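You operate a simulated robot arm through the tools that you are given. There is no shell and no other tool.

You run a simulated robot arm. Do the job below in one go: nothing can be reset, and whatever is moved stays where it is left.

JOB
Check bolt 36 for coating and torque, then sort it.
Fine: outside 8 to 16 um RECOAT, else under 30 Nm SCRAP, else PASS. Probe back, meter on; clamp before the lever, loosen after.
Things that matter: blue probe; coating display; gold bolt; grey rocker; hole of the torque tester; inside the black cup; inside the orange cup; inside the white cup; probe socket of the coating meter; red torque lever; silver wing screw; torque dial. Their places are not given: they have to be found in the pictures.

The check looks at the end state, three seconds after you hand in, the way a careful person would. Anything else that was tipped, shoved, dropped, spilled or broken makes it a failure.

ROBOT AND FRAMES
A 6-joint arm with a two-finger gripper, fixed in place. Base frame: the origin is at the foot of the arm, x ahead of it, y to its left, z up; the work surface is at about z = 0.8. Units: m, rad, N and s.
With the tool pointing down near the work surface it reaches from about 0.3 to 0.74 m from the base axis. Its first joint turns from -2.897 to 2.897 rad. Payload 1.57 kg.
Tool frame: the origin (TCP) lies between the finger pads and is the grasp point; the fingertips stand 0.021 m ahead of it; z points along the fingers, y is the line along which they close. The gripper opens to 0.07 m. The gripper's body begins 0.05 m behind the TCP.
Orientation is told as [roll, pitch, yaw] about the base's x, y, z axes, in that order, counted from this pose: with the fingers straight down and closing along the base's y, the tool's x points along the base's -x, its y along +y and its z along -z.

CONTROLS
- The arm moves only by the tool nudge_tool. Its argument "series" is a list of rows, each a list of 3 entries, a list of its own where there are three numbers: the shift along the base's x, y, z in m, then the turn, a rotation vector about the base's x, y, z in rad, then the closure in counts, from 0 (fully open) to 255 (shut). In form: [[[x, y, z], [ax, ay, az], fingers], ...]. A call has 1 to 20 rows; each row is the pose to reach, as a shift and turn from the pose commanded when the call began. Each row takes 0.2 s and may step no farther than 0.05 m and 0.15 rad from the row before; otherwise, or with a gripper value out of range, the whole call is refused. A pose out of reach is approached as far as the arm can. The call stops where the force on the tool passes 50 N (or 10 N more than at its start, if that is more) or the arm is blocked; 0.2 s more then pass. The fingers move at their own pace and stop on an object; they squeeze with about 30 N. The grip force told is the motor's: it shows also when the fingers shut on nothing. Time passes only in rows, and 0.2 s behind the last, so rows that repeat a pose let the fingers close. The reply holds the time, the measured pose of the TCP, the force on the tool along the base axes, the opening and the grip force, in the units named above and with some noise, with the torque about the TCP (base axes, N m) and any sound that the robot's microphone picked up.
- Cameras (640 x 400 px; columns grow to the right, rows downward): "scene" is fixed at [0.4012, -0.4997, 1.6159]; the picture's right is [0.56, 0.83, 0.00], its down [0.80, -0.54, -0.26] and it looks along [-0.21, 0.14, -0.97] (base axes); focal length 273 px, centre (320, 200). "wrist" rides on the gripper at [0.079, 0.004, -0.081] in the tool frame; the picture's right is [-0.05, 1.00, 0.00], its down [-0.67, -0.04, -0.74] and it looks along [-0.74, -0.04, 0.67] (tool axes); focal length 256 px, centre (320, 200).
- snapshot(camera): a new picture of that camera. No time passes.
- point_at(camera, pixels): for up to 12 pixels [column, row] of the newest picture of that camera ("zoom" is the newest enlarged one), the place [x, y, z] in the base frame of the surface seen there, good to about 0.002 m. No time passes.
- enlarge(camera, box): a new picture of the part [left, top, right, bottom] of that camera's present view, enlarged. No time passes.
- finish_job(): hands the job in; it is judged then, once.

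Leave the gripper open and the arm clear of the work at the hand-in unless told otherwise.

The tools are called after "Emit:" by a JSON object that holds its "op" and its "data". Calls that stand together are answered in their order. nudge_tool: Moves the arm, as the interface text tells. Its arguments: {"type":"object","properties":{"series":{"type":"array","items":{"type":"array"}}},"required":["series"]} The other tools are called the same way: snapshot (camera) takes a picture; point_at (camera, pixels) gives the place of the surface under pixels of a picture; enlarge (camera, box) takes an enlarged picture of a part of a camera's view; finish_job () hands the job in.

At the start:

```text
clock: 0.0
ee_pos: [0.0693, -0.4574, 1.1879]
tcp_rot: [-0.001, 0.0, 0.0]
ft_force: [-0.6, 0.6, 0.0]
torque: [0.0, -0.01, 0.02]
width: 0.0699
gripper_force: 0.0
```

scene: 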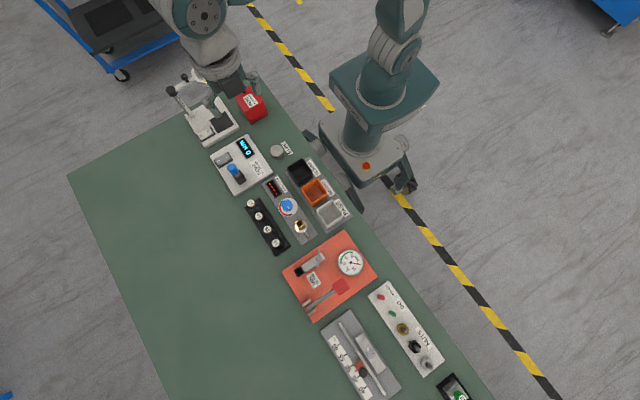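
wrist: 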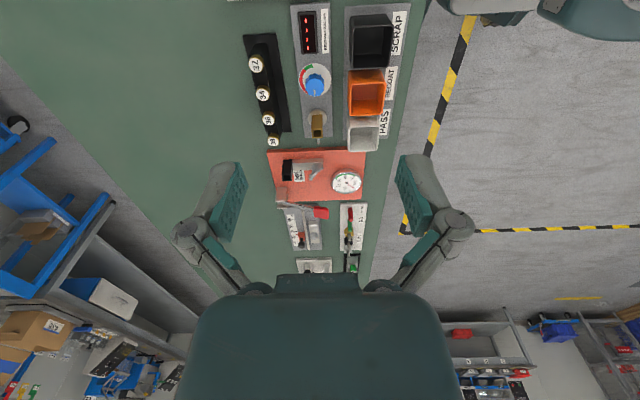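

I see a bench with a meter that has a blue probe (around 235,165), a thermometer-like device (285,205), a bolt rack (265,225), cups (300-330,170-215) and an orange torque tester (330,275). I'll enlarge these areas for detail.

Emit:
{"op": "enlarge", "data": {"camera": "scene", "box": [200, 120, 360, 220]}}

Emit:
{"op": "enlarge", "data": {"camera": "scene", "box": [230, 190, 390, 290]}}

Emit:
{"op": "enlarge", "data": {"camera": "scene", "box": [270, 225, 390, 325]}}

Emit:
{"op": "enlarge", "data": {"camera": "scene", "box": [310, 270, 490, 400]}}

Emit:
{"op": "enlarge", "data": {"camera": "wrist", "box": [230, 0, 420, 150]}}

Emit:
{"op": "enlarge", "data": {"camera": "wrist", "box": [240, 120, 400, 280]}}

```text
4.00 times, centred on (280, 170) of scene
```

zoom: 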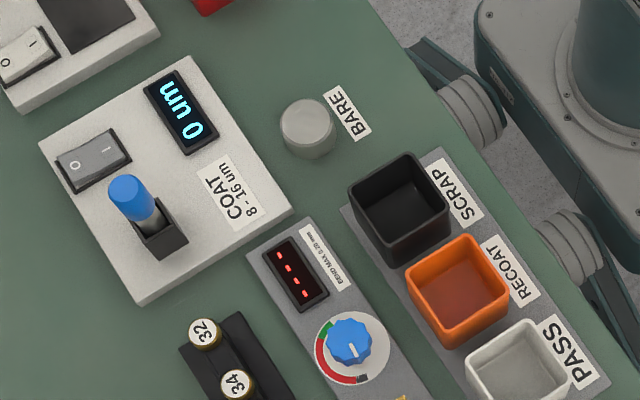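

```text
4.00 times, centred on (310, 240) of scene
```

zoom: 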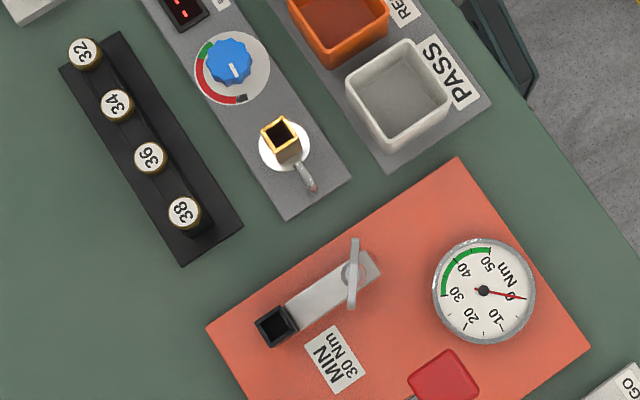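

```text
4.00 times, centred on (330, 275) of scene
```

zoom: 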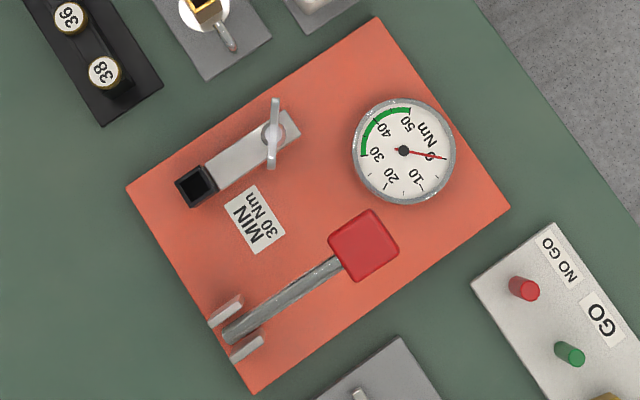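

```text
3.08 times, centred on (400, 335) of scene
```

zoom: 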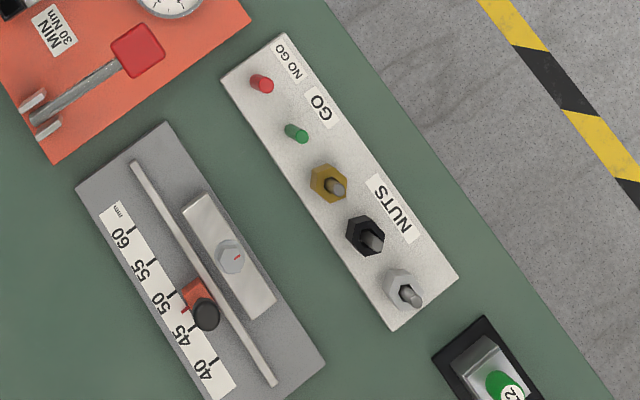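

```text
2.67 times, centred on (325, 75) of wrist
```

zoom: 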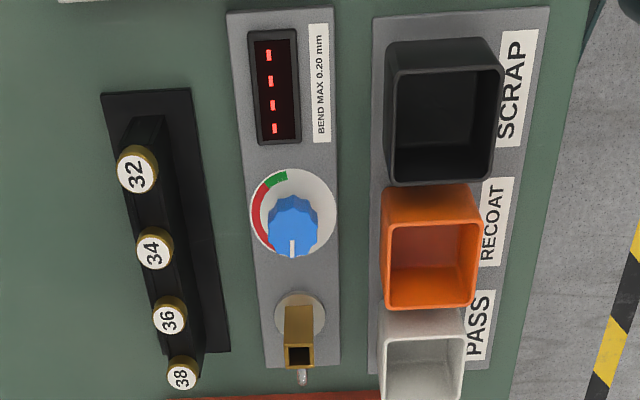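

```text
2.50 times, centred on (320, 200) of wrist
```

zoom: 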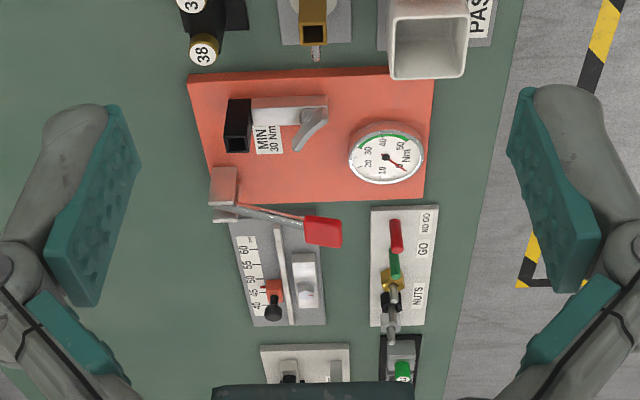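

I see bolts 32/34/36/38 in the black rack; 36 is the third at scene ≈(267,229). I'll measure key points in the scene: meter, probe, rocker, display, bolt 36, bench parts and cups.

Emit:
{"op": "snapshot", "data": {"camera": "scene"}}

Emit:
{"op": "point_at", "data": {"camera": "scene", "pixels": [[232, 168], [239, 180], [221, 159], [227, 155], [278, 151], [268, 229], [259, 216], [276, 243], [251, 203], [300, 172], [315, 190], [330, 214]]}}

Emit:
{"op": "point_at", "data": {"camera": "scene", "pixels": [[298, 271], [318, 261], [319, 254], [319, 265], [350, 262], [340, 287], [318, 297], [310, 301], [300, 300], [333, 281], [160, 250], [330, 300]]}}

```text
taken
```

scene: 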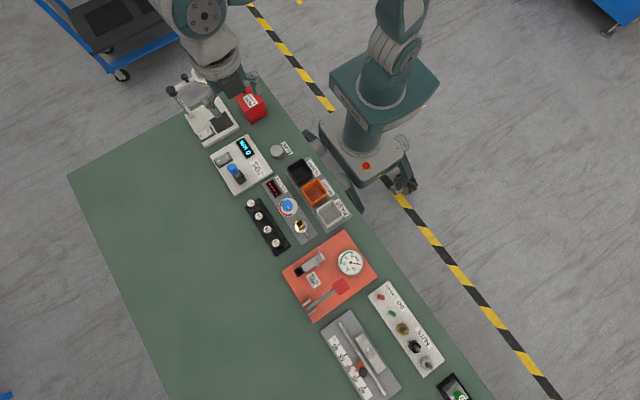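

```text
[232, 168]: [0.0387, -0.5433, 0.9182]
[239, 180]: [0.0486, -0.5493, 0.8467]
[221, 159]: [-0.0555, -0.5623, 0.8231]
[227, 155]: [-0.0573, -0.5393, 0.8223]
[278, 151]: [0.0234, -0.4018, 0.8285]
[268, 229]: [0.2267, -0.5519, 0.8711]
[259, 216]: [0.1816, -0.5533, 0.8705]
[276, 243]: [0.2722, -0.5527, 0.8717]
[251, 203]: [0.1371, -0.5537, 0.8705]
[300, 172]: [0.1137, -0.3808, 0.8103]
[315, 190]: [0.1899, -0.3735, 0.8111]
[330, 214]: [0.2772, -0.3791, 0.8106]
```

```text
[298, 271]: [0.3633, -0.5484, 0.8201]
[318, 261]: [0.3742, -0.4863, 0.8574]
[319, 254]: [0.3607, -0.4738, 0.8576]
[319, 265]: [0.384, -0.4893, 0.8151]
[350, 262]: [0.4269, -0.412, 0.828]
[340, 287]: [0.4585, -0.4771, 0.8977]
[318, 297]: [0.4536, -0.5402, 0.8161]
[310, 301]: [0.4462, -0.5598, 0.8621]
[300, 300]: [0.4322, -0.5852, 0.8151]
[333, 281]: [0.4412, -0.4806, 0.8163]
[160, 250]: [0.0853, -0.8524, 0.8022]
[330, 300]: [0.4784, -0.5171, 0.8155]
```

Everything is lined up with the base axes. Nothing is near the arm at this height, so I'll move it to a spot above and behind the meter for a close wrist view of the probe, rocker and display.

Emit:
{"op": "nudge_tool", "data": {"series": [[[-0.02, -0.02, -0.03], [0, 0, 0], 0], [[-0.04, -0.04, -0.06], [0, 0, 0], 0], [[-0.06, -0.05, -0.09], [0, 0, 0], 0], [[-0.08, -0.06, -0.11], [0, 0, 0], 0], [[-0.1, -0.07, -0.13], [0, 0, 0], 0]]}}

Emit:
{"op": "snapshot", "data": {"camera": "wrist"}}

Emit:
{"op": "snapshot", "data": {"camera": "scene"}}

```text
clock: 1.2
ee_pos: [-0.0315, -0.5286, 1.0586]
tcp_rot: [0.0, 0.0, 0.0]
ft_force: [0.6, 0.5, -0.6]
torque: [-0.01, 0.0, 0.0]
width: 0.0698
gripper_force: 0.0
```

```text
taken
```

wrist: 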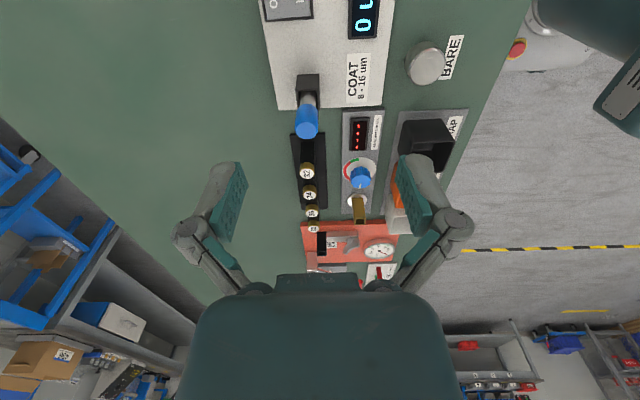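

```text
taken
```

scene: 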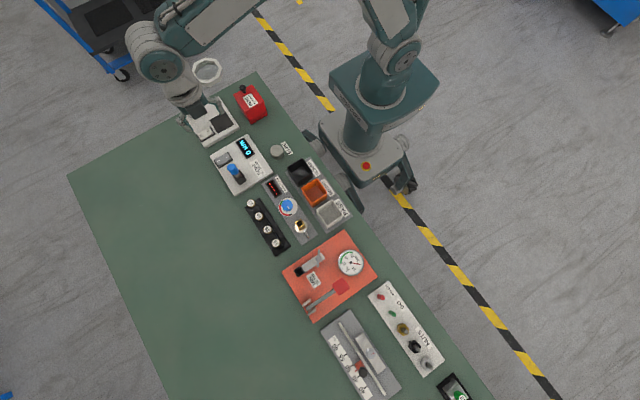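

The image is upside down (further +x is lower). I see the probe (307,120) in a black socket. I'll zoom in on the probe, the display and the rack.

Emit:
{"op": "enlarge", "data": {"camera": "wrist", "box": [250, 0, 410, 150]}}

Emit:
{"op": "enlarge", "data": {"camera": "scene", "box": [205, 130, 285, 200]}}

Emit:
{"op": "enlarge", "data": {"camera": "wrist", "box": [280, 100, 400, 290]}}

```text
2.67 times, centred on (330, 75) of wrist
```

zoom: 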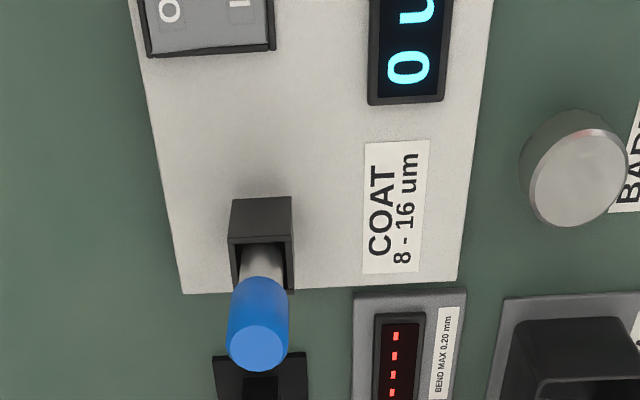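

```text
5.71 times, centred on (245, 165) of scene
```

zoom: 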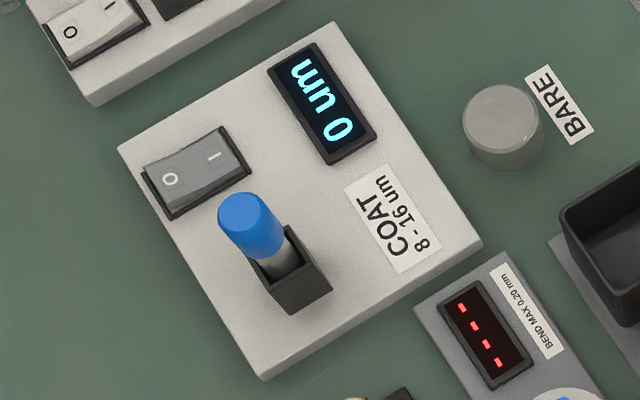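

```text
2.11 times, centred on (340, 195) of wrist
```

zoom: 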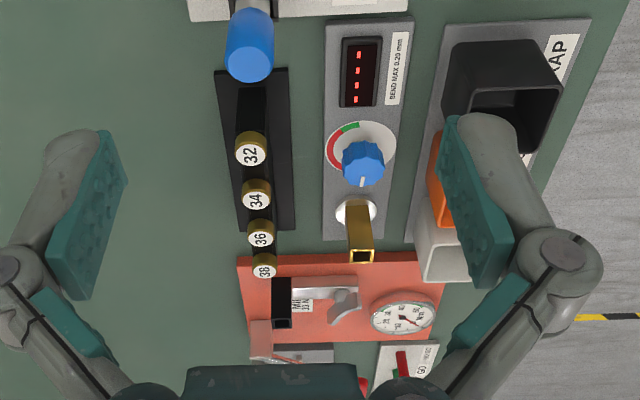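

The display already reads "0 um", so the meter is on. I'll re-zoom on the probe in the scene view so I can measure its geometry.

Emit:
{"op": "enlarge", "data": {"camera": "scene", "box": [205, 130, 285, 200]}}

```text
5.71 times, centred on (245, 165) of scene
```

zoom: 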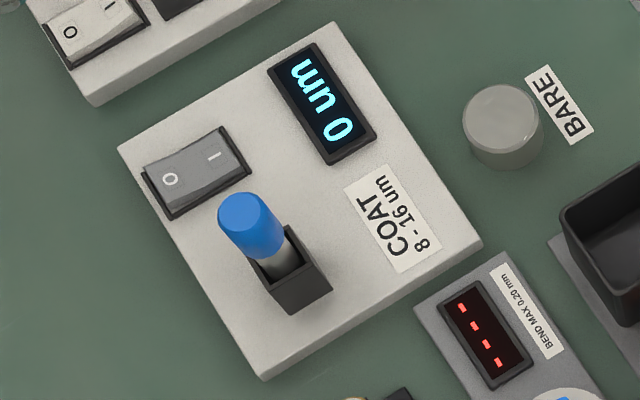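

Next I'll measure the probe's top edges, handle side, shaft, socket corners, the meter's top surface, the rocker ends and the BARE disc.

Emit:
{"op": "point_at", "data": {"camera": "zoom", "pixels": [[245, 215], [222, 215], [270, 208], [250, 197], [245, 231], [265, 248], [280, 262], [330, 285], [287, 226], [292, 313], [248, 265], [290, 340]]}}

Emit:
{"op": "point_at", "data": {"camera": "zoom", "pixels": [[168, 182], [215, 158], [192, 170], [176, 214], [248, 172], [500, 115], [340, 25], [265, 378], [480, 243], [119, 148], [160, 190], [228, 150]]}}

```text
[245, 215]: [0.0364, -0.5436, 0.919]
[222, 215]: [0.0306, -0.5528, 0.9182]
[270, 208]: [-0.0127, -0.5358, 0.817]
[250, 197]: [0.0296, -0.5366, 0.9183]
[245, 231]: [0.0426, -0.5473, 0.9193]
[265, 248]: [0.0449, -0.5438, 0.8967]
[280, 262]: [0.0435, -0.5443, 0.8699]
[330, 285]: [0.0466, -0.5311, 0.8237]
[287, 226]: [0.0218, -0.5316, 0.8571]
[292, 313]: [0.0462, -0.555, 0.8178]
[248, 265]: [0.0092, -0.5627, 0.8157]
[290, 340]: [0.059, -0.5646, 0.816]
```

```text
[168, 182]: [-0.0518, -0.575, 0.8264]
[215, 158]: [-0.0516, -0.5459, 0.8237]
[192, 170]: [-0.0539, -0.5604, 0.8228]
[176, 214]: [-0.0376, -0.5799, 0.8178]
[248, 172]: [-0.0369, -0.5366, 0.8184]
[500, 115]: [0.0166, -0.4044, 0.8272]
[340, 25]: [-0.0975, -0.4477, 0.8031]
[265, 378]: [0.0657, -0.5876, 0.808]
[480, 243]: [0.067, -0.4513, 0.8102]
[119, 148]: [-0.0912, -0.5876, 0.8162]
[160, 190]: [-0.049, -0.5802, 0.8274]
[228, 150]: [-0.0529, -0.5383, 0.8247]
```

The rocker's I side is lower, so it is pressed and the meter is on. The probe is vertical at about (0.036, -0.544), with the handle top at 0.919 and a radius of about 9 mm. I'll move to above it with the fingers open and check alignment.

Emit:
{"op": "nudge_tool", "data": {"series": [[[0.025, -0.006, -0.02], [0, 0, 0], 0], [[0.05, -0.012, -0.04], [0, 0, 0], 0], [[0.0672, -0.0164, -0.06], [0, 0, 0], 0], [[0.0672, -0.0164, -0.095], [0, 0, 0], 0], [[0.0672, -0.0164, -0.095], [0, 0, 0], 0]]}}

Emit:
{"op": "snapshot", "data": {"camera": "wrist"}}

Emit:
{"op": "snapshot", "data": {"camera": "scene"}}

```text
clock: 2.4
ee_pos: [0.0354, -0.5438, 0.9615]
tcp_rot: [0.001, 0.001, 0.001]
ft_force: [-0.1, 0.0, 0.0]
torque: [0.01, 0.01, 0.01]
width: 0.0698
gripper_force: 0.2
```

```text
taken
```

wrist: 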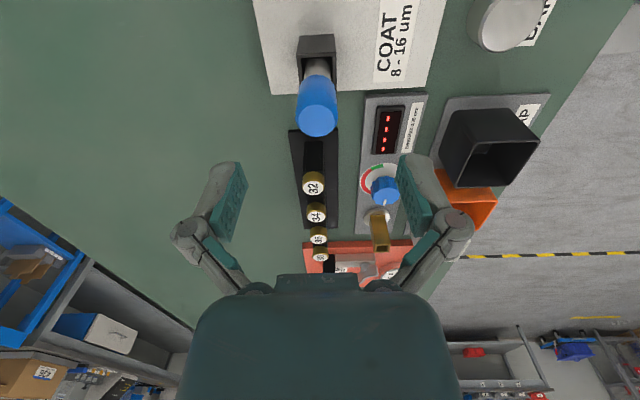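

```text
taken
```

scene: 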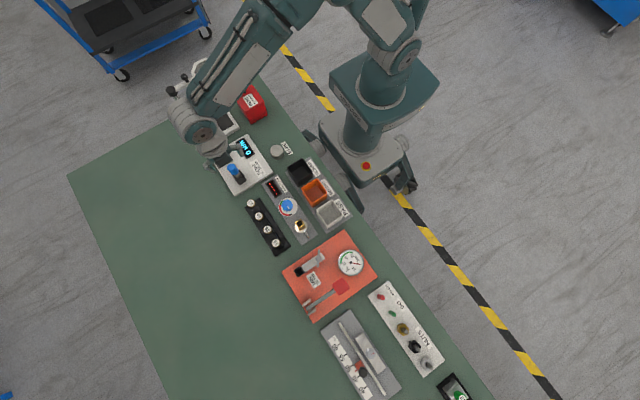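

The probe is seen at (316,120) in the wrist view. I'll measure its top face from here to confirm alignment.

Emit:
{"op": "enlarge", "data": {"camera": "wrist", "box": [270, 20, 370, 150]}}

Emit:
{"op": "point_at", "data": {"camera": "wrist", "pixels": [[317, 120], [298, 118], [336, 118], [317, 135], [317, 104], [317, 95], [317, 80], [317, 68], [303, 45], [335, 45], [302, 75], [335, 75]]}}

```text
3.08 times, centred on (320, 85) of wrist
```

zoom: 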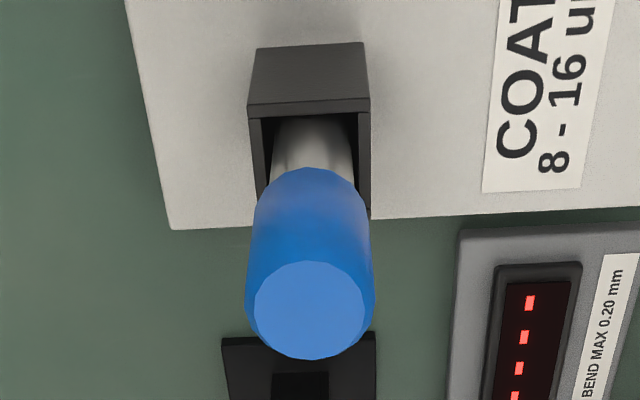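

```text
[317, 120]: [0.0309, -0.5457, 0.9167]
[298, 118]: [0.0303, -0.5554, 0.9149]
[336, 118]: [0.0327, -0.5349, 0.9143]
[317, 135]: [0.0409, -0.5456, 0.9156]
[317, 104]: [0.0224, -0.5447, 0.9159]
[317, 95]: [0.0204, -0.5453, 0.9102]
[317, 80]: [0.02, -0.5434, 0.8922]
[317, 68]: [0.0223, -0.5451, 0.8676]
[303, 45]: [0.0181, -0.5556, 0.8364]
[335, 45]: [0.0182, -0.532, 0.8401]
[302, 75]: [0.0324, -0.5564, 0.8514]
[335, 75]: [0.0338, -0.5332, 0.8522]
```

Combining both views, the probe axis is at (0.033, -0.545) and its top at 0.917. I'll shift slightly, go down to TCP z≈0.904 and close the fingers.

Emit:
{"op": "nudge_tool", "data": {"series": [[[-0.0025, -0.0012, -0.015], [0, 0, 0], 0], [[-0.0025, -0.0012, -0.04], [0, 0, 0], 0], [[-0.0025, -0.0012, -0.057], [0, 0, 0], 0], [[-0.0025, -0.0012, -0.057], [0, 0, 0], 0], [[-0.0025, -0.0012, -0.057], [0, 0, 0], 150], [[-0.0025, -0.0012, -0.057], [0, 0, 0], 255], [[-0.0025, -0.0012, -0.057], [0, 0, 0], 255], [[-0.0025, -0.0012, -0.057], [0, 0, 0], 255]]}}

Emit:
{"op": "snapshot", "data": {"camera": "wrist"}}

```text
clock: 4.2
ee_pos: [0.0322, -0.5445, 0.9049]
tcp_rot: [-0.001, -0.001, 0.001]
ft_force: [-0.1, -0.4, 10.8]
torque: [0.05, 0.01, -0.03]
width: 0.0228
gripper_force: 30.3
```

```text
taken
```

wrist: 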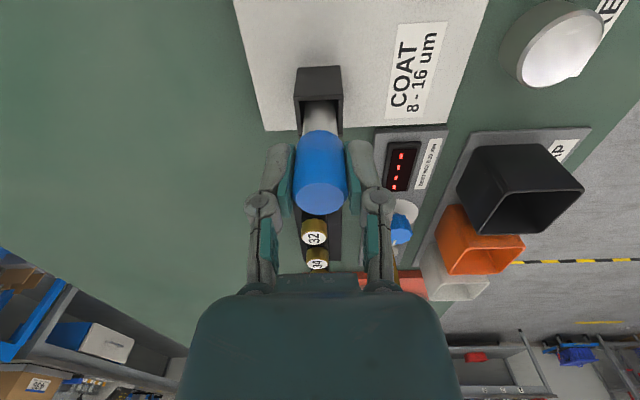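

The probe is gripped (width 0.0228, 30 N). I'll lift it straight up out of the socket.

Emit:
{"op": "nudge_tool", "data": {"series": [[[0, 0, 0.005], [0, 0, 0], 255], [[0, 0, 0.02], [0, 0, 0], 255], [[0, 0, 0.05], [0, 0, 0], 255], [[0, 0, 0.09], [0, 0, 0], 255], [[0, 0, 0.12], [0, 0, 0], 255], [[0, 0, 0.12], [0, 0, 0], 255]]}}

Emit:
{"op": "snapshot", "data": {"camera": "wrist"}}

Emit:
{"op": "enlarge", "data": {"camera": "scene", "box": [180, 100, 300, 200]}}

```text
clock: 5.6
ee_pos: [0.0344, -0.5455, 1.0258]
tcp_rot: [0.0, 0.001, 0.0]
ft_force: [0.1, 0.2, -0.2]
torque: [0.01, 0.02, 0.01]
width: 0.0228
gripper_force: 30.2
```

```text
taken
```

wrist: 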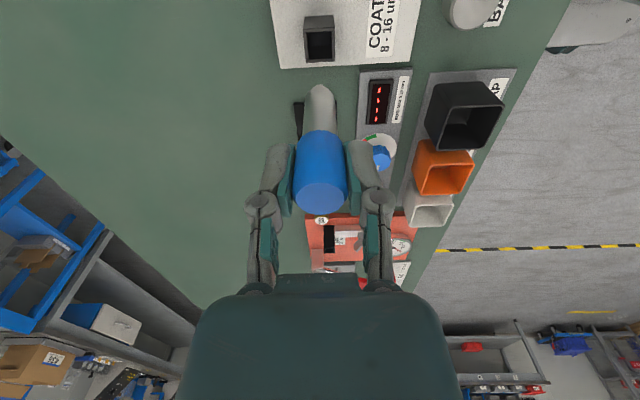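

```text
4.00 times, centred on (240, 150) of scene
```

zoom: 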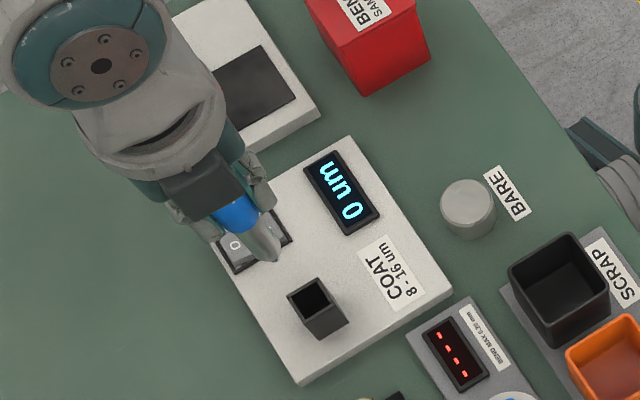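

The probe is out and its rounded grey tip is visible at wrist (320,90). I'll measure the tip and the empty socket hole at (319,45).

Emit:
{"op": "point_at", "data": {"camera": "wrist", "pixels": [[319, 88], [319, 92], [319, 100], [319, 120], [308, 110], [333, 110], [319, 45], [305, 45], [334, 45], [319, 33], [319, 58], [319, 205]]}}

Emit:
{"op": "point_at", "data": {"camera": "zoom", "pixels": [[265, 255], [278, 258], [270, 240], [310, 298], [288, 293], [320, 281], [300, 315], [333, 303], [470, 200], [497, 210]]}}

```text
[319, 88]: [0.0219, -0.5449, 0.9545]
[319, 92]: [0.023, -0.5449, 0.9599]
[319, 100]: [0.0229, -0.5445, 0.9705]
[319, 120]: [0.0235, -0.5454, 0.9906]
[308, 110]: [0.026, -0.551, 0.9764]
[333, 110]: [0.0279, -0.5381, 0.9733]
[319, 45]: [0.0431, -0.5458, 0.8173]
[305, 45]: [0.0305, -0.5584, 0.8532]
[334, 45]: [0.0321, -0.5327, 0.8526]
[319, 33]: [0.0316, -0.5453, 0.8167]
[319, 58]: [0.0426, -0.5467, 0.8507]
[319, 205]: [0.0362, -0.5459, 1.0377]
```

```text
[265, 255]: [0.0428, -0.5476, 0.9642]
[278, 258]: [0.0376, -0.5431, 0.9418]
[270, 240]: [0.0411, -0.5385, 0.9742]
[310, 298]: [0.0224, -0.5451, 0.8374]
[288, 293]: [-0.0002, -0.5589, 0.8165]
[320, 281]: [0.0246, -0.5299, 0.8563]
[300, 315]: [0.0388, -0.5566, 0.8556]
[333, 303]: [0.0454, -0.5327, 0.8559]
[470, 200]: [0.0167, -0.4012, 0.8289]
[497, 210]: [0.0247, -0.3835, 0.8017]
```

The tip is about 0.088 m below the TCP. Next I'll carry the probe over to bolt 36 (≈0.227, -0.552), keeping the tip about 7 cm above the bolt head, and look.

Emit:
{"op": "nudge_tool", "data": {"series": [[[0.04, -0.002, 0], [0, 0, 0], 255], [[0.08, -0.003, 0], [0, 0, 0], 255], [[0.12, -0.004, 0], [0, 0, 0], 255], [[0.16, -0.006, 0], [0, 0, 0], 255], [[0.191, -0.007, 0], [0, 0, 0], 255], [[0.191, -0.007, 0], [0, 0, 0], 255]]}}

Emit:
{"op": "snapshot", "data": {"camera": "wrist"}}

Emit:
{"op": "enlarge", "data": {"camera": "wrist", "box": [270, 0, 370, 100]}}

Emit:
{"op": "snapshot", "data": {"camera": "scene"}}

```text
clock: 7.0
ee_pos: [0.2255, -0.5512, 1.0244]
tcp_rot: [0.001, -0.001, 0.001]
ft_force: [0.5, 0.2, -0.3]
torque: [0.03, -0.01, -0.02]
width: 0.0231
gripper_force: 30.3
```

```text
taken
```

wrist: 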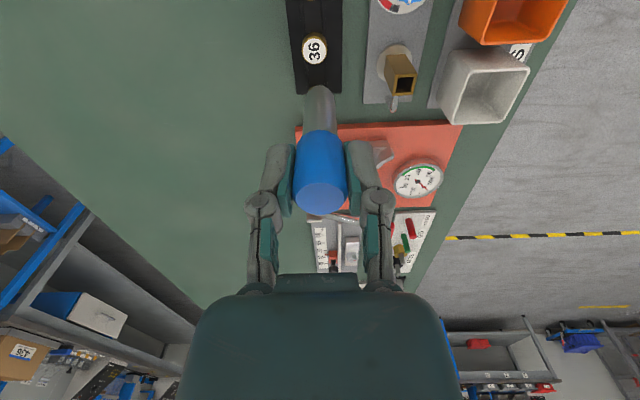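

```text
4.00 times, centred on (320, 50) of wrist
```

zoom: 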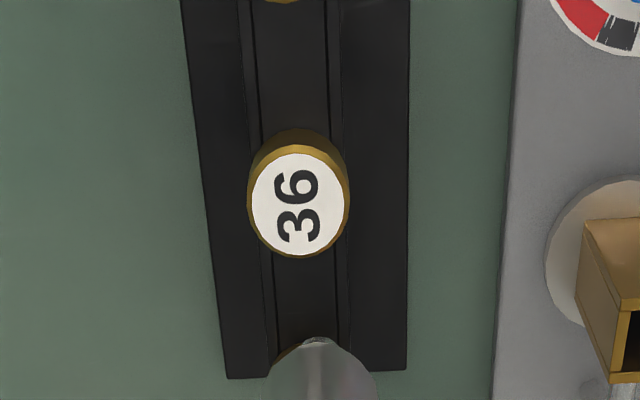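

```text
taken
```

scene: 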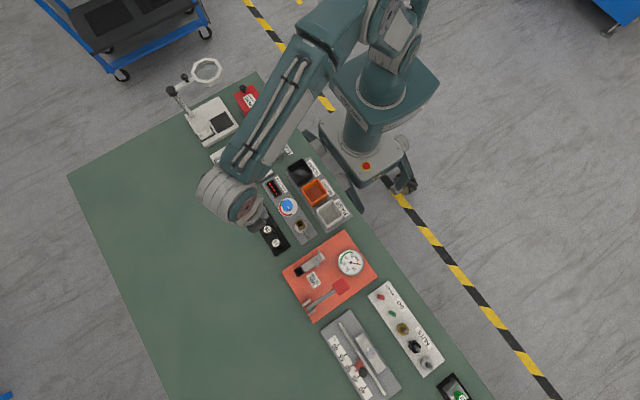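

The arm hides the display from the scene camera in this pose, which I'll deal with if the reading doesn't hold. First I'll measure bolt 36's head and the tip (zoom 300,205 and 318,345).

Emit:
{"op": "point_at", "data": {"camera": "zoom", "pixels": [[300, 204], [253, 200], [347, 200], [300, 158], [300, 252], [300, 136], [318, 345], [318, 380], [300, 300], [255, 300], [345, 300], [395, 300]]}}

Emit:
{"op": "enlarge", "data": {"camera": "scene", "box": [190, 120, 310, 260]}}

```text
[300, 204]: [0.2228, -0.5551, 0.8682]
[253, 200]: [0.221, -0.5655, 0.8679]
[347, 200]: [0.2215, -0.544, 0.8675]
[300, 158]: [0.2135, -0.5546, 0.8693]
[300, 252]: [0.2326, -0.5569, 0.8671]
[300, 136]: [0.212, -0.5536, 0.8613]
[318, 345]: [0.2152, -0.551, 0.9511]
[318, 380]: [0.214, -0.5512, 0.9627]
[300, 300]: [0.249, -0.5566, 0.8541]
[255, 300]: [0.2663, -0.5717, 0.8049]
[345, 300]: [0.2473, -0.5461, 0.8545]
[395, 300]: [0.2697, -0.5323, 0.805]
```

```text
2.86 times, centred on (250, 190) of scene
```

zoom: 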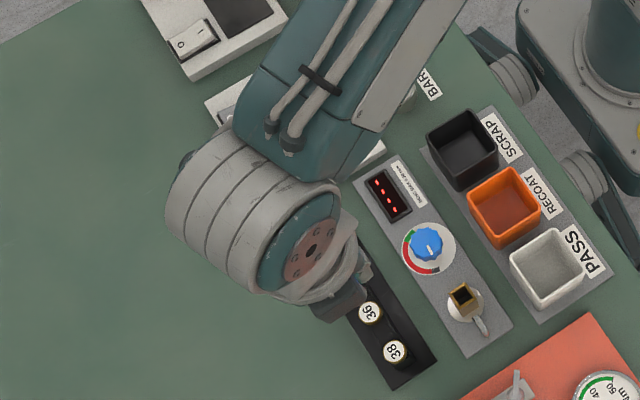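

Bolt 36's head is centred about 3 mm to −y of the probe, with its top at about 0.869. I'll shift and lower the tip to just above the head.

Emit:
{"op": "nudge_tool", "data": {"series": [[[0, -0.003, -0.02], [0, 0, 0], 255], [[0, -0.003, -0.045], [0, 0, 0], 255], [[0, -0.003, -0.058], [0, 0, 0], 255], [[0, -0.003, -0.062], [0, 0, 0], 255], [[0, -0.003, -0.062], [0, 0, 0], 255]]}}

Emit:
{"op": "snapshot", "data": {"camera": "wrist"}}

Emit:
{"op": "enlarge", "data": {"camera": "wrist", "box": [270, 40, 370, 140]}}

Emit:
{"op": "enlarge", "data": {"camera": "scene", "box": [190, 120, 310, 260]}}

```text
clock: 8.2
ee_pos: [0.2239, -0.5529, 0.963]
tcp_rot: [0.0, 0.001, -0.001]
ft_force: [0.7, -0.9, -1.4]
torque: [0.02, 0.0, 0.01]
width: 0.0227
gripper_force: 29.9
```

```text
taken
```

wrist: 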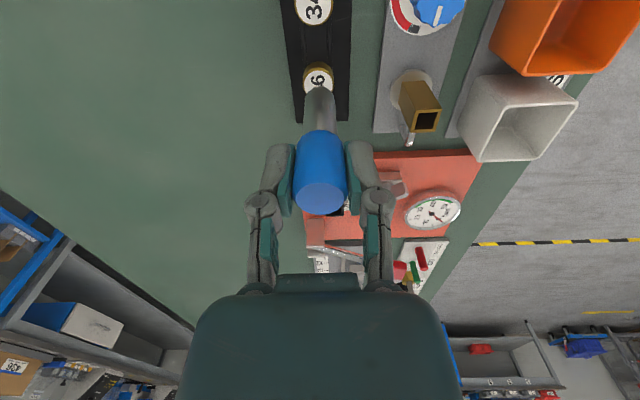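

```text
4.00 times, centred on (320, 90) of wrist
```

zoom: 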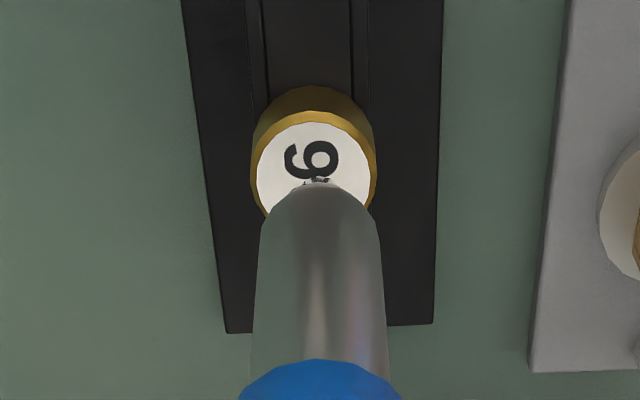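

```text
2.86 times, centred on (250, 190) of scene
```

zoom: 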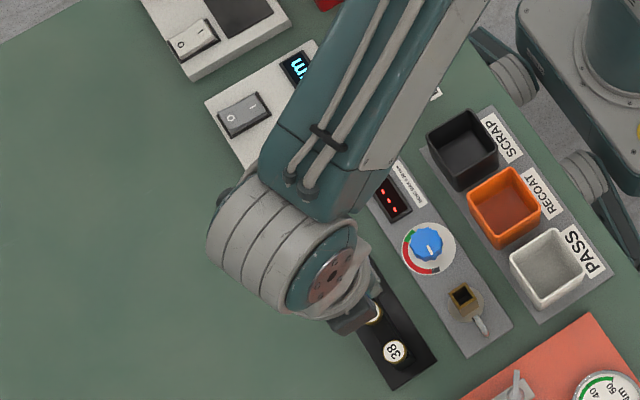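

The tip sits about on the head's centre, 1 mm or two above it. I'll lower in very small steps and watch the force.

Emit:
{"op": "nudge_tool", "data": {"series": [[[0, 0, -0.001], [0, 0, 0], 255], [[0, 0, -0.002], [0, 0, 0], 255], [[0, 0, -0.002], [0, 0, 0], 255]]}}

Emit:
{"op": "enlarge", "data": {"camera": "scene", "box": [190, 120, 310, 260]}}

```text
clock: 9.0
ee_pos: [0.2251, -0.5555, 0.9613]
tcp_rot: [0.0, -0.002, 0.002]
ft_force: [-0.1, -0.1, -1.6]
torque: [0.04, 0.03, 0.03]
width: 0.0224
gripper_force: 30.3
```

```text
2.86 times, centred on (250, 190) of scene
```

zoom: 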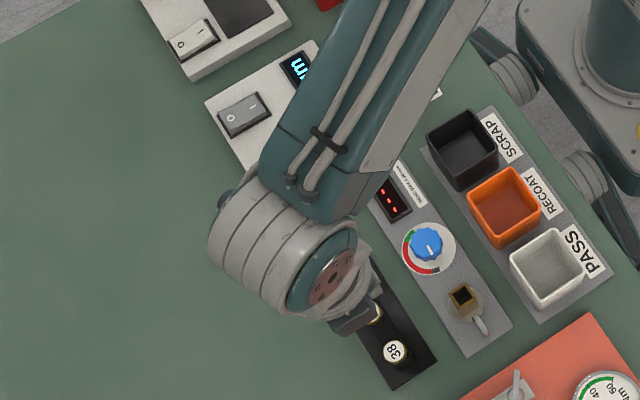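

No contact yet (Fz about −1.6 N). I'll keep lowering.

Emit:
{"op": "nudge_tool", "data": {"series": [[[0, 0, -0.001], [0, 0, 0], 255], [[0, 0, -0.002], [0, 0, 0], 255], [[0, 0, -0.002], [0, 0, 0], 255]]}}

Emit:
{"op": "snapshot", "data": {"camera": "wrist"}}

Emit:
{"op": "enlarge", "data": {"camera": "wrist", "box": [270, 40, 370, 140]}}

```text
clock: 9.8
ee_pos: [0.2248, -0.5539, 0.9597]
tcp_rot: [-0.001, 0.0, 0.0]
ft_force: [0.4, 0.5, -1.1]
torque: [-0.02, 0.0, -0.01]
width: 0.023
gripper_force: 30.6
```

```text
taken
```

wrist: 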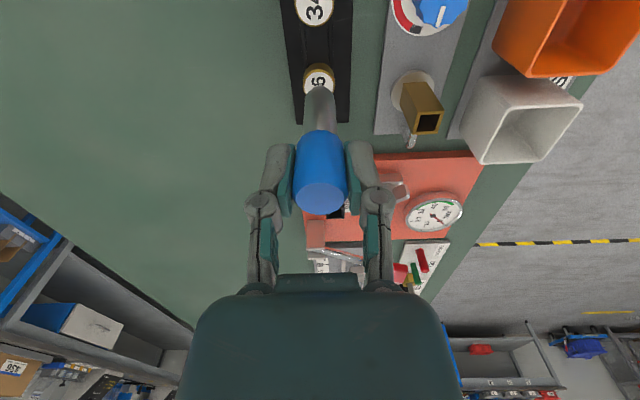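

```text
4.00 times, centred on (320, 90) of wrist
```

zoom: 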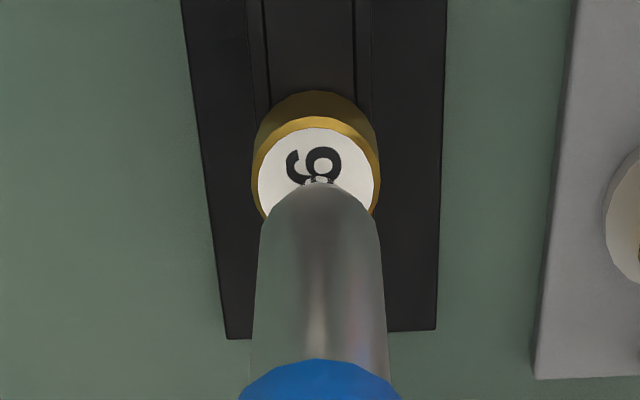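

Still no contact force; the tip is close, so I'll keep going down in 1 mm steps.

Emit:
{"op": "nudge_tool", "data": {"series": [[[0, 0, -0.001], [0, 0, 0], 255], [[0, 0, -0.002], [0, 0, 0], 255], [[0, 0, -0.002], [0, 0, 0], 255]]}}

Emit:
{"op": "enlarge", "data": {"camera": "scene", "box": [190, 120, 310, 260]}}

```text
clock: 10.6
ee_pos: [0.2248, -0.5545, 0.9584]
tcp_rot: [0.0, 0.0, 0.0]
ft_force: [0.4, 0.3, -1.6]
torque: [0.0, -0.02, 0.0]
width: 0.0229
gripper_force: 29.9
```

```text
2.86 times, centred on (250, 190) of scene
```

zoom: 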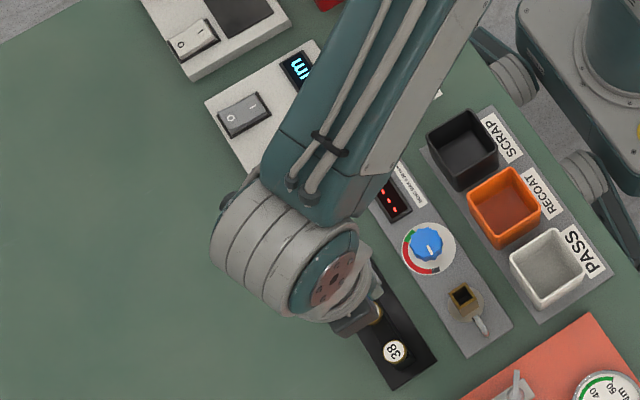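

No contact yet, so I'll lower another 2 mm.

Emit:
{"op": "nudge_tool", "data": {"series": [[[0, 0, -0.001], [0, 0, 0], 255], [[0, 0, -0.002], [0, 0, 0], 255], [[0, 0, -0.002], [0, 0, 0], 255]]}}

Emit:
{"op": "snapshot", "data": {"camera": "wrist"}}

Emit:
{"op": "enlarge", "data": {"camera": "wrist", "box": [270, 40, 370, 140]}}

```text
clock: 11.4
ee_pos: [0.2243, -0.5541, 0.9568]
tcp_rot: [-0.001, -0.001, 0.0]
ft_force: [1.2, 0.3, 15.6]
torque: [-0.01, -0.06, -0.03]
width: 0.0227
gripper_force: 30.3
```

```text
taken
```

wrist: 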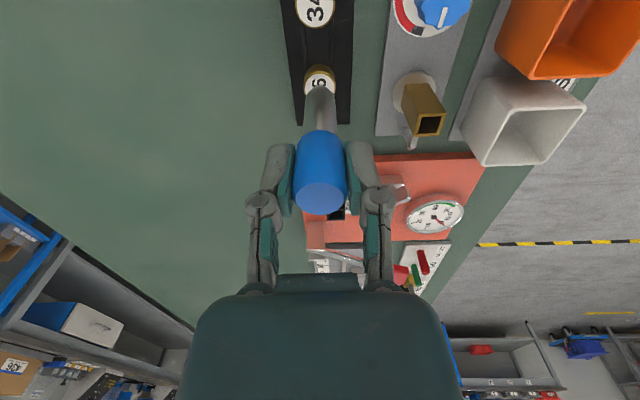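

```text
4.00 times, centred on (320, 90) of wrist
```

zoom: 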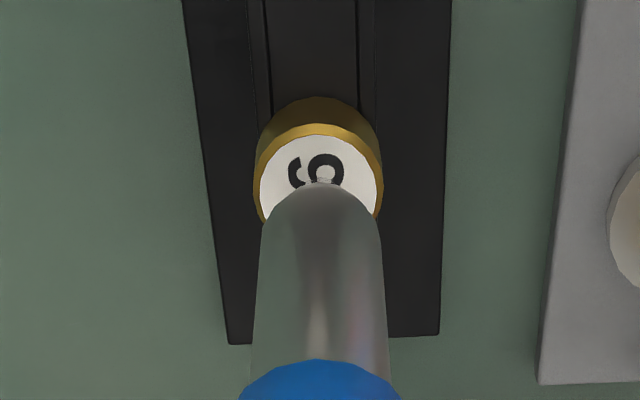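

Contact is made at Fz ≈ 15.6 N. I'll hold a couple of beats and check what is visible of the display.

Emit:
{"op": "nudge_tool", "data": {"series": [[[0, 0, 0], [0, 0, 0], 255], [[0, 0, 0], [0, 0, 0], 255], [[0, 0, 0], [0, 0, 0], 255], [[0, 0, 0], [0, 0, 0], 255]]}}

Emit:
{"op": "enlarge", "data": {"camera": "scene", "box": [225, 125, 275, 165]}}

```text
clock: 12.4
ee_pos: [0.2235, -0.5542, 0.9559]
tcp_rot: [0.001, 0.0, 0.0]
ft_force: [0.7, -0.3, 19.5]
torque: [0.03, -0.14, 0.01]
width: 0.0229
gripper_force: 30.2
```

```text
10.00 times, centred on (250, 145) of scene
```

zoom: 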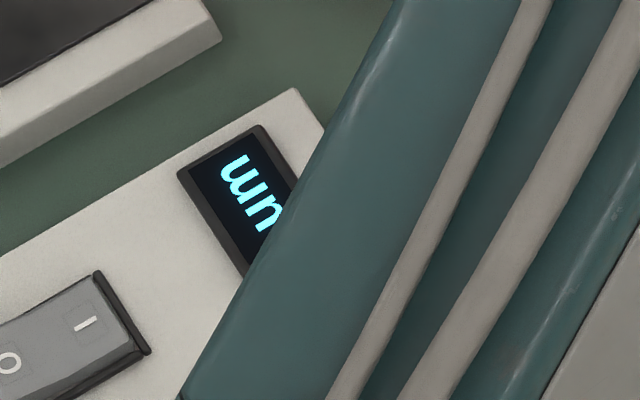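

The number is hidden behind the forearm. I'll lift the probe and move toward +x so the forearm clears the line of sight, and see whether the reading holds.

Emit:
{"op": "nudge_tool", "data": {"series": [[[0, 0, 0.003], [0, 0, 0], 255], [[0, 0, 0.01], [0, 0, 0], 255]]}}

Emit:
{"op": "enlarge", "data": {"camera": "scene", "box": [225, 125, 275, 165]}}

Emit:
{"op": "nudge_tool", "data": {"series": [[[0, 0, 0.04], [0, 0, 0], 255], [[0.02, 0, 0.06], [0, 0, 0], 255], [[0.06, 0, 0.06], [0, 0, 0], 255], [[0.1, 0, 0.06], [0, 0, 0], 255], [[0.12, 0, 0.06], [0, 0, 0], 255]]}}

Emit:
{"op": "snapshot", "data": {"camera": "scene"}}

Emit:
{"op": "enlarge", "data": {"camera": "scene", "box": [225, 125, 275, 165]}}

```text
clock: 13.0
ee_pos: [0.2242, -0.5548, 0.9642]
tcp_rot: [0.001, 0.002, -0.001]
ft_force: [0.1, 0.0, -1.0]
torque: [-0.01, 0.0, 0.01]
width: 0.0229
gripper_force: 30.5
```

```text
10.00 times, centred on (250, 145) of scene
```

zoom: 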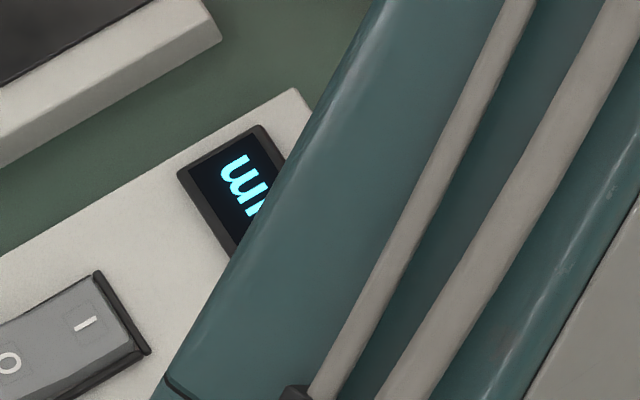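

```text
clock: 14.2
ee_pos: [0.3453, -0.5553, 1.0247]
tcp_rot: [0.001, 0.002, 0.001]
ft_force: [-0.6, -0.1, -1.7]
torque: [-0.01, 0.0, 0.01]
width: 0.0228
gripper_force: 30.0
```

```text
taken
```

scene: 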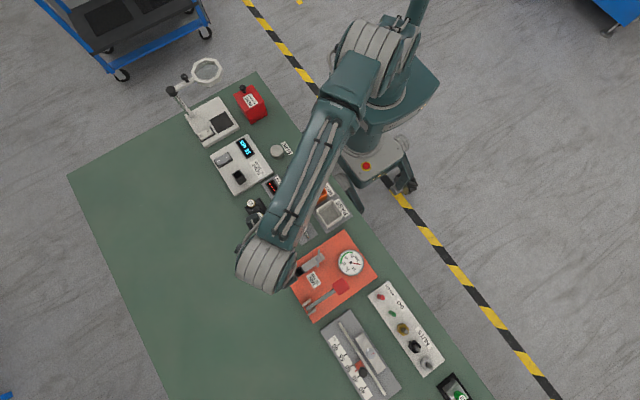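

```text
10.00 times, centred on (250, 145) of scene
```

zoom: 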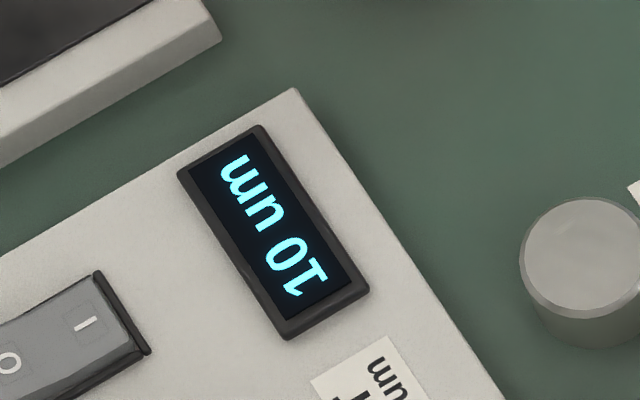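

The display holds "10 um". As 10 is near the lower limit, I'll check zero on the BARE disc (≈0.017, -0.403, top 0.828) to be sure there is no offset. I'm carrying the probe there high up.

Emit:
{"op": "nudge_tool", "data": {"series": [[[-0.04, 0.018, 0.01], [0, 0, 0], 255], [[-0.08, 0.036, 0.01], [0, 0, 0], 255], [[-0.12, 0.054, 0.01], [0, 0, 0], 255], [[-0.16, 0.072, 0.01], [0, 0, 0], 255], [[-0.2, 0.09, 0.01], [0, 0, 0], 255], [[-0.24, 0.108, 0.01], [0, 0, 0], 255], [[-0.28, 0.126, 0.0], [0, 0, 0], 255], [[-0.31, 0.14, -0.01], [0, 0, 0], 255], [[-0.328, 0.151, -0.03], [0, 0, 0], 255], [[-0.328, 0.151, -0.03], [0, 0, 0], 255]]}}

Emit:
{"op": "snapshot", "data": {"camera": "wrist"}}

Emit:
{"op": "snapshot", "data": {"camera": "scene"}}

```text
clock: 16.4
ee_pos: [0.016, -0.4027, 0.9961]
tcp_rot: [0.0, 0.001, -0.001]
ft_force: [-0.3, 0.6, -1.4]
torque: [0.02, 0.0, -0.01]
width: 0.0229
gripper_force: 30.5
```

```text
taken
```

wrist: 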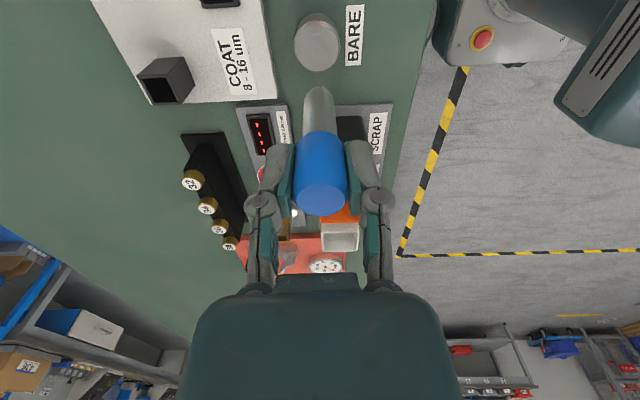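

```text
taken
```

scene: 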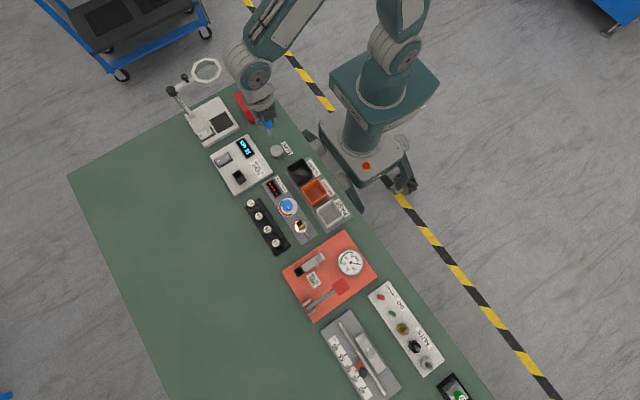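

The BARE disc is at wrist (317,43). I'll measure its centre.

Emit:
{"op": "point_at", "data": {"camera": "wrist", "pixels": [[317, 48], [296, 45], [337, 45], [317, 30], [317, 66], [318, 90]]}}

```text
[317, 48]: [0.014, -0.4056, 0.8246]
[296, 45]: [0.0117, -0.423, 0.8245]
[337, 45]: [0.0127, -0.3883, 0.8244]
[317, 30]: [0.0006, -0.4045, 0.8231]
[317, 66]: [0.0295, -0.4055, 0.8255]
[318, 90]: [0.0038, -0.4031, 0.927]
```

It is centred beneath the tip. I'll lower the probe to a few mm above it, then go in small steps.

Emit:
{"op": "nudge_tool", "data": {"series": [[[0, -0.001, -0.03], [0, 0, 0], 255], [[0, -0.001, -0.06], [0, 0, 0], 255], [[0, -0.001, -0.072], [0, 0, 0], 255], [[0, -0.001, -0.077], [0, 0, 0], 255], [[0, -0.001, -0.078], [0, 0, 0], 255], [[0, -0.001, -0.078], [0, 0, 0], 255]]}}

Emit:
{"op": "enlarge", "data": {"camera": "scene", "box": [225, 125, 295, 175]}}

```text
clock: 17.8
ee_pos: [0.0149, -0.4043, 0.9175]
tcp_rot: [0.001, -0.001, 0.0]
ft_force: [-0.8, -0.3, -0.3]
torque: [-0.01, 0.02, 0.0]
width: 0.0228
gripper_force: 29.6
```

```text
8.00 times, centred on (260, 150) of scene
```

zoom: 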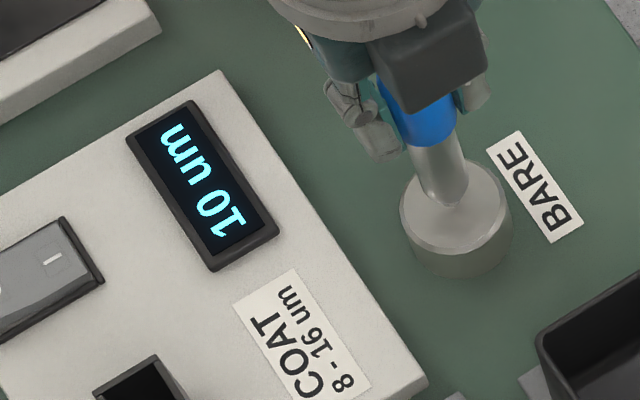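

The tip is just above the disc and the display is visible, still "10 um". I'll go down in 1 mm steps.

Emit:
{"op": "nudge_tool", "data": {"series": [[[0, 0, -0.001], [0, 0, 0], 255], [[0, 0, -0.002], [0, 0, 0], 255], [[0, 0, -0.003], [0, 0, 0], 255], [[0, 0, -0.003], [0, 0, 0], 255]]}}

Emit:
{"op": "enlarge", "data": {"camera": "scene", "box": [225, 125, 295, 175]}}

```text
clock: 18.8
ee_pos: [0.0162, -0.4039, 0.9141]
tcp_rot: [0.0, 0.0, 0.0]
ft_force: [-0.2, 0.0, -1.6]
torque: [0.03, 0.05, -0.05]
width: 0.0228
gripper_force: 30.4
```

```text
8.00 times, centred on (260, 150) of scene
```

zoom: 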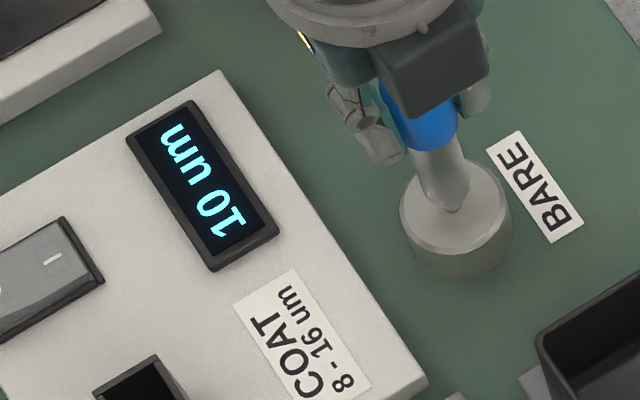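

Still no contact; two more mm in small steps.

Emit:
{"op": "nudge_tool", "data": {"series": [[[0, 0, -0.001], [0, 0, 0], 255], [[0, 0, -0.001], [0, 0, 0], 255], [[0, 0, -0.002], [0, 0, 0], 255], [[0, 0, -0.002], [0, 0, 0], 255]]}}

Emit:
{"op": "enlarge", "data": {"camera": "scene", "box": [225, 125, 295, 175]}}

```text
clock: 19.8
ee_pos: [0.0157, -0.4044, 0.9127]
tcp_rot: [-0.002, -0.002, -0.001]
ft_force: [0.4, 0.5, 5.8]
torque: [0.04, -0.01, 0.02]
width: 0.0228
gripper_force: 30.2
```

```text
8.00 times, centred on (260, 150) of scene
```

zoom: 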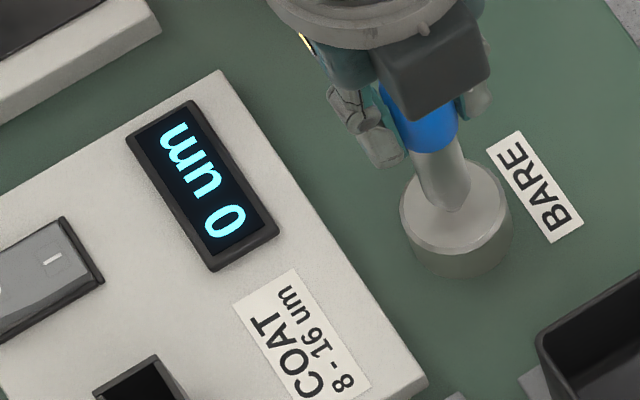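

BARE reads 0 um, so the meter's zero is good. In case this touch re-zeroed it, I'll re-measure bolt 36 at the same known pose and then move clear to read.

Emit:
{"op": "nudge_tool", "data": {"series": [[[0, 0, 0.03], [0, 0, 0], 255], [[0, 0, 0.07], [0, 0, 0], 255], [[0, 0, 0.11], [0, 0, 0], 255], [[0.0347, -0.025, 0.11], [0, 0, 0], 255], [[0.0693, -0.05, 0.11], [0, 0, 0], 255], [[0.104, -0.075, 0.11], [0, 0, 0], 255], [[0.1387, -0.1, 0.11], [0, 0, 0], 255], [[0.1733, -0.125, 0.11], [0, 0, 0], 255], [[0.208, -0.15, 0.11], [0, 0, 0], 255], [[0.208, -0.15, 0.08], [0, 0, 0], 255], [[0.208, -0.15, 0.056], [0, 0, 0], 255], [[0.208, -0.15, 0.048], [0, 0, 0], 255], [[0.208, -0.15, 0.0455], [0, 0, 0], 255], [[0.208, -0.15, 0.0445], [0, 0, 0], 255], [[0.208, -0.15, 0.0435], [0, 0, 0], 255], [[0.208, -0.15, 0.0435], [0, 0, 0], 255]]}}

Emit:
{"op": "snapshot", "data": {"camera": "wrist"}}

```text
clock: 23.2
ee_pos: [0.2243, -0.5546, 0.9566]
tcp_rot: [0.0, 0.0, 0.0]
ft_force: [-0.7, 0.1, 2.4]
torque: [0.02, 0.0, 0.03]
width: 0.0229
gripper_force: 29.9
```

```text
taken
```

wrist: 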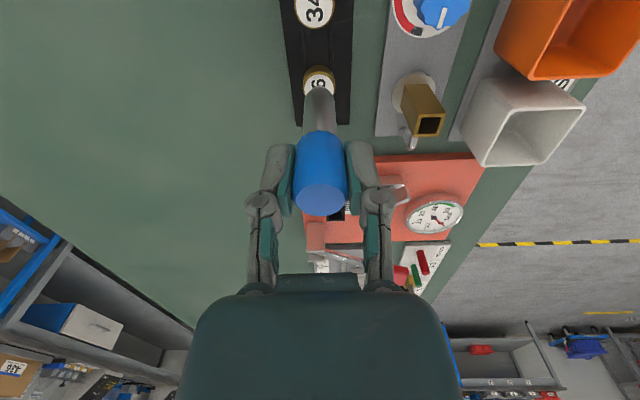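

Light contact (2.4 N). I'll press 1 mm more, then lift and carry the probe to above its socket, where the display is visible.

Emit:
{"op": "nudge_tool", "data": {"series": [[[0, 0, -0.0005], [0, 0, 0], 255], [[0, 0, -0.001], [0, 0, 0], 255], [[0, 0, -0.001], [0, 0, 0], 255]]}}

Emit:
{"op": "nudge_tool", "data": {"series": [[[0, 0, 0.03], [0, 0, 0], 255], [[0, 0, 0.0705], [0, 0, 0], 255], [[-0.038, 0.002, 0.0705], [0, 0, 0], 255], [[-0.076, 0.004, 0.0705], [0, 0, 0], 255], [[-0.115, 0.006, 0.0705], [0, 0, 0], 255], [[-0.153, 0.008, 0.0705], [0, 0, 0], 255], [[-0.191, 0.01, 0.0705], [0, 0, 0], 255], [[-0.191, 0.01, 0.0705], [0, 0, 0], 255]]}}

Emit:
{"op": "snapshot", "data": {"camera": "wrist"}}

Emit:
{"op": "enlarge", "data": {"camera": "scene", "box": [215, 125, 285, 195]}}

```text
clock: 24.0
ee_pos: [0.2252, -0.5538, 0.9544]
tcp_rot: [-0.001, -0.001, 0.0]
ft_force: [0.0, 0.2, 13.6]
torque: [-0.04, 0.07, 0.01]
width: 0.0229
gripper_force: 30.1
```

```text
clock: 25.8
ee_pos: [0.0322, -0.5447, 1.0259]
tcp_rot: [-0.001, 0.001, 0.002]
ft_force: [-0.4, 0.3, -0.6]
torque: [-0.02, -0.02, 0.02]
width: 0.0228
gripper_force: 30.2
```

```text
taken
```

wrist: 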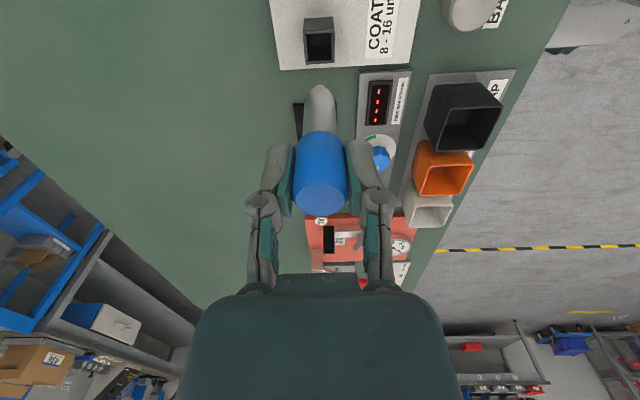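

```text
5.71 times, centred on (250, 160) of scene
```

zoom: 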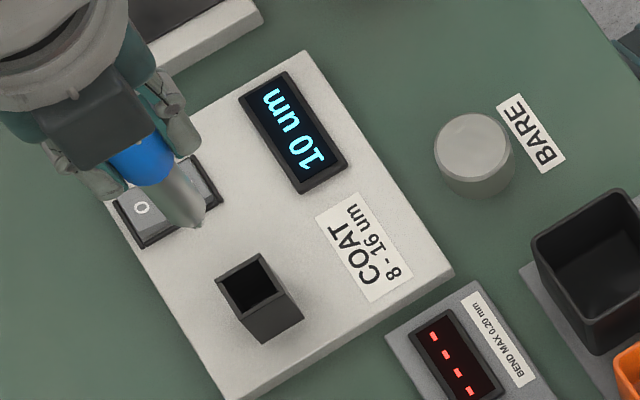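

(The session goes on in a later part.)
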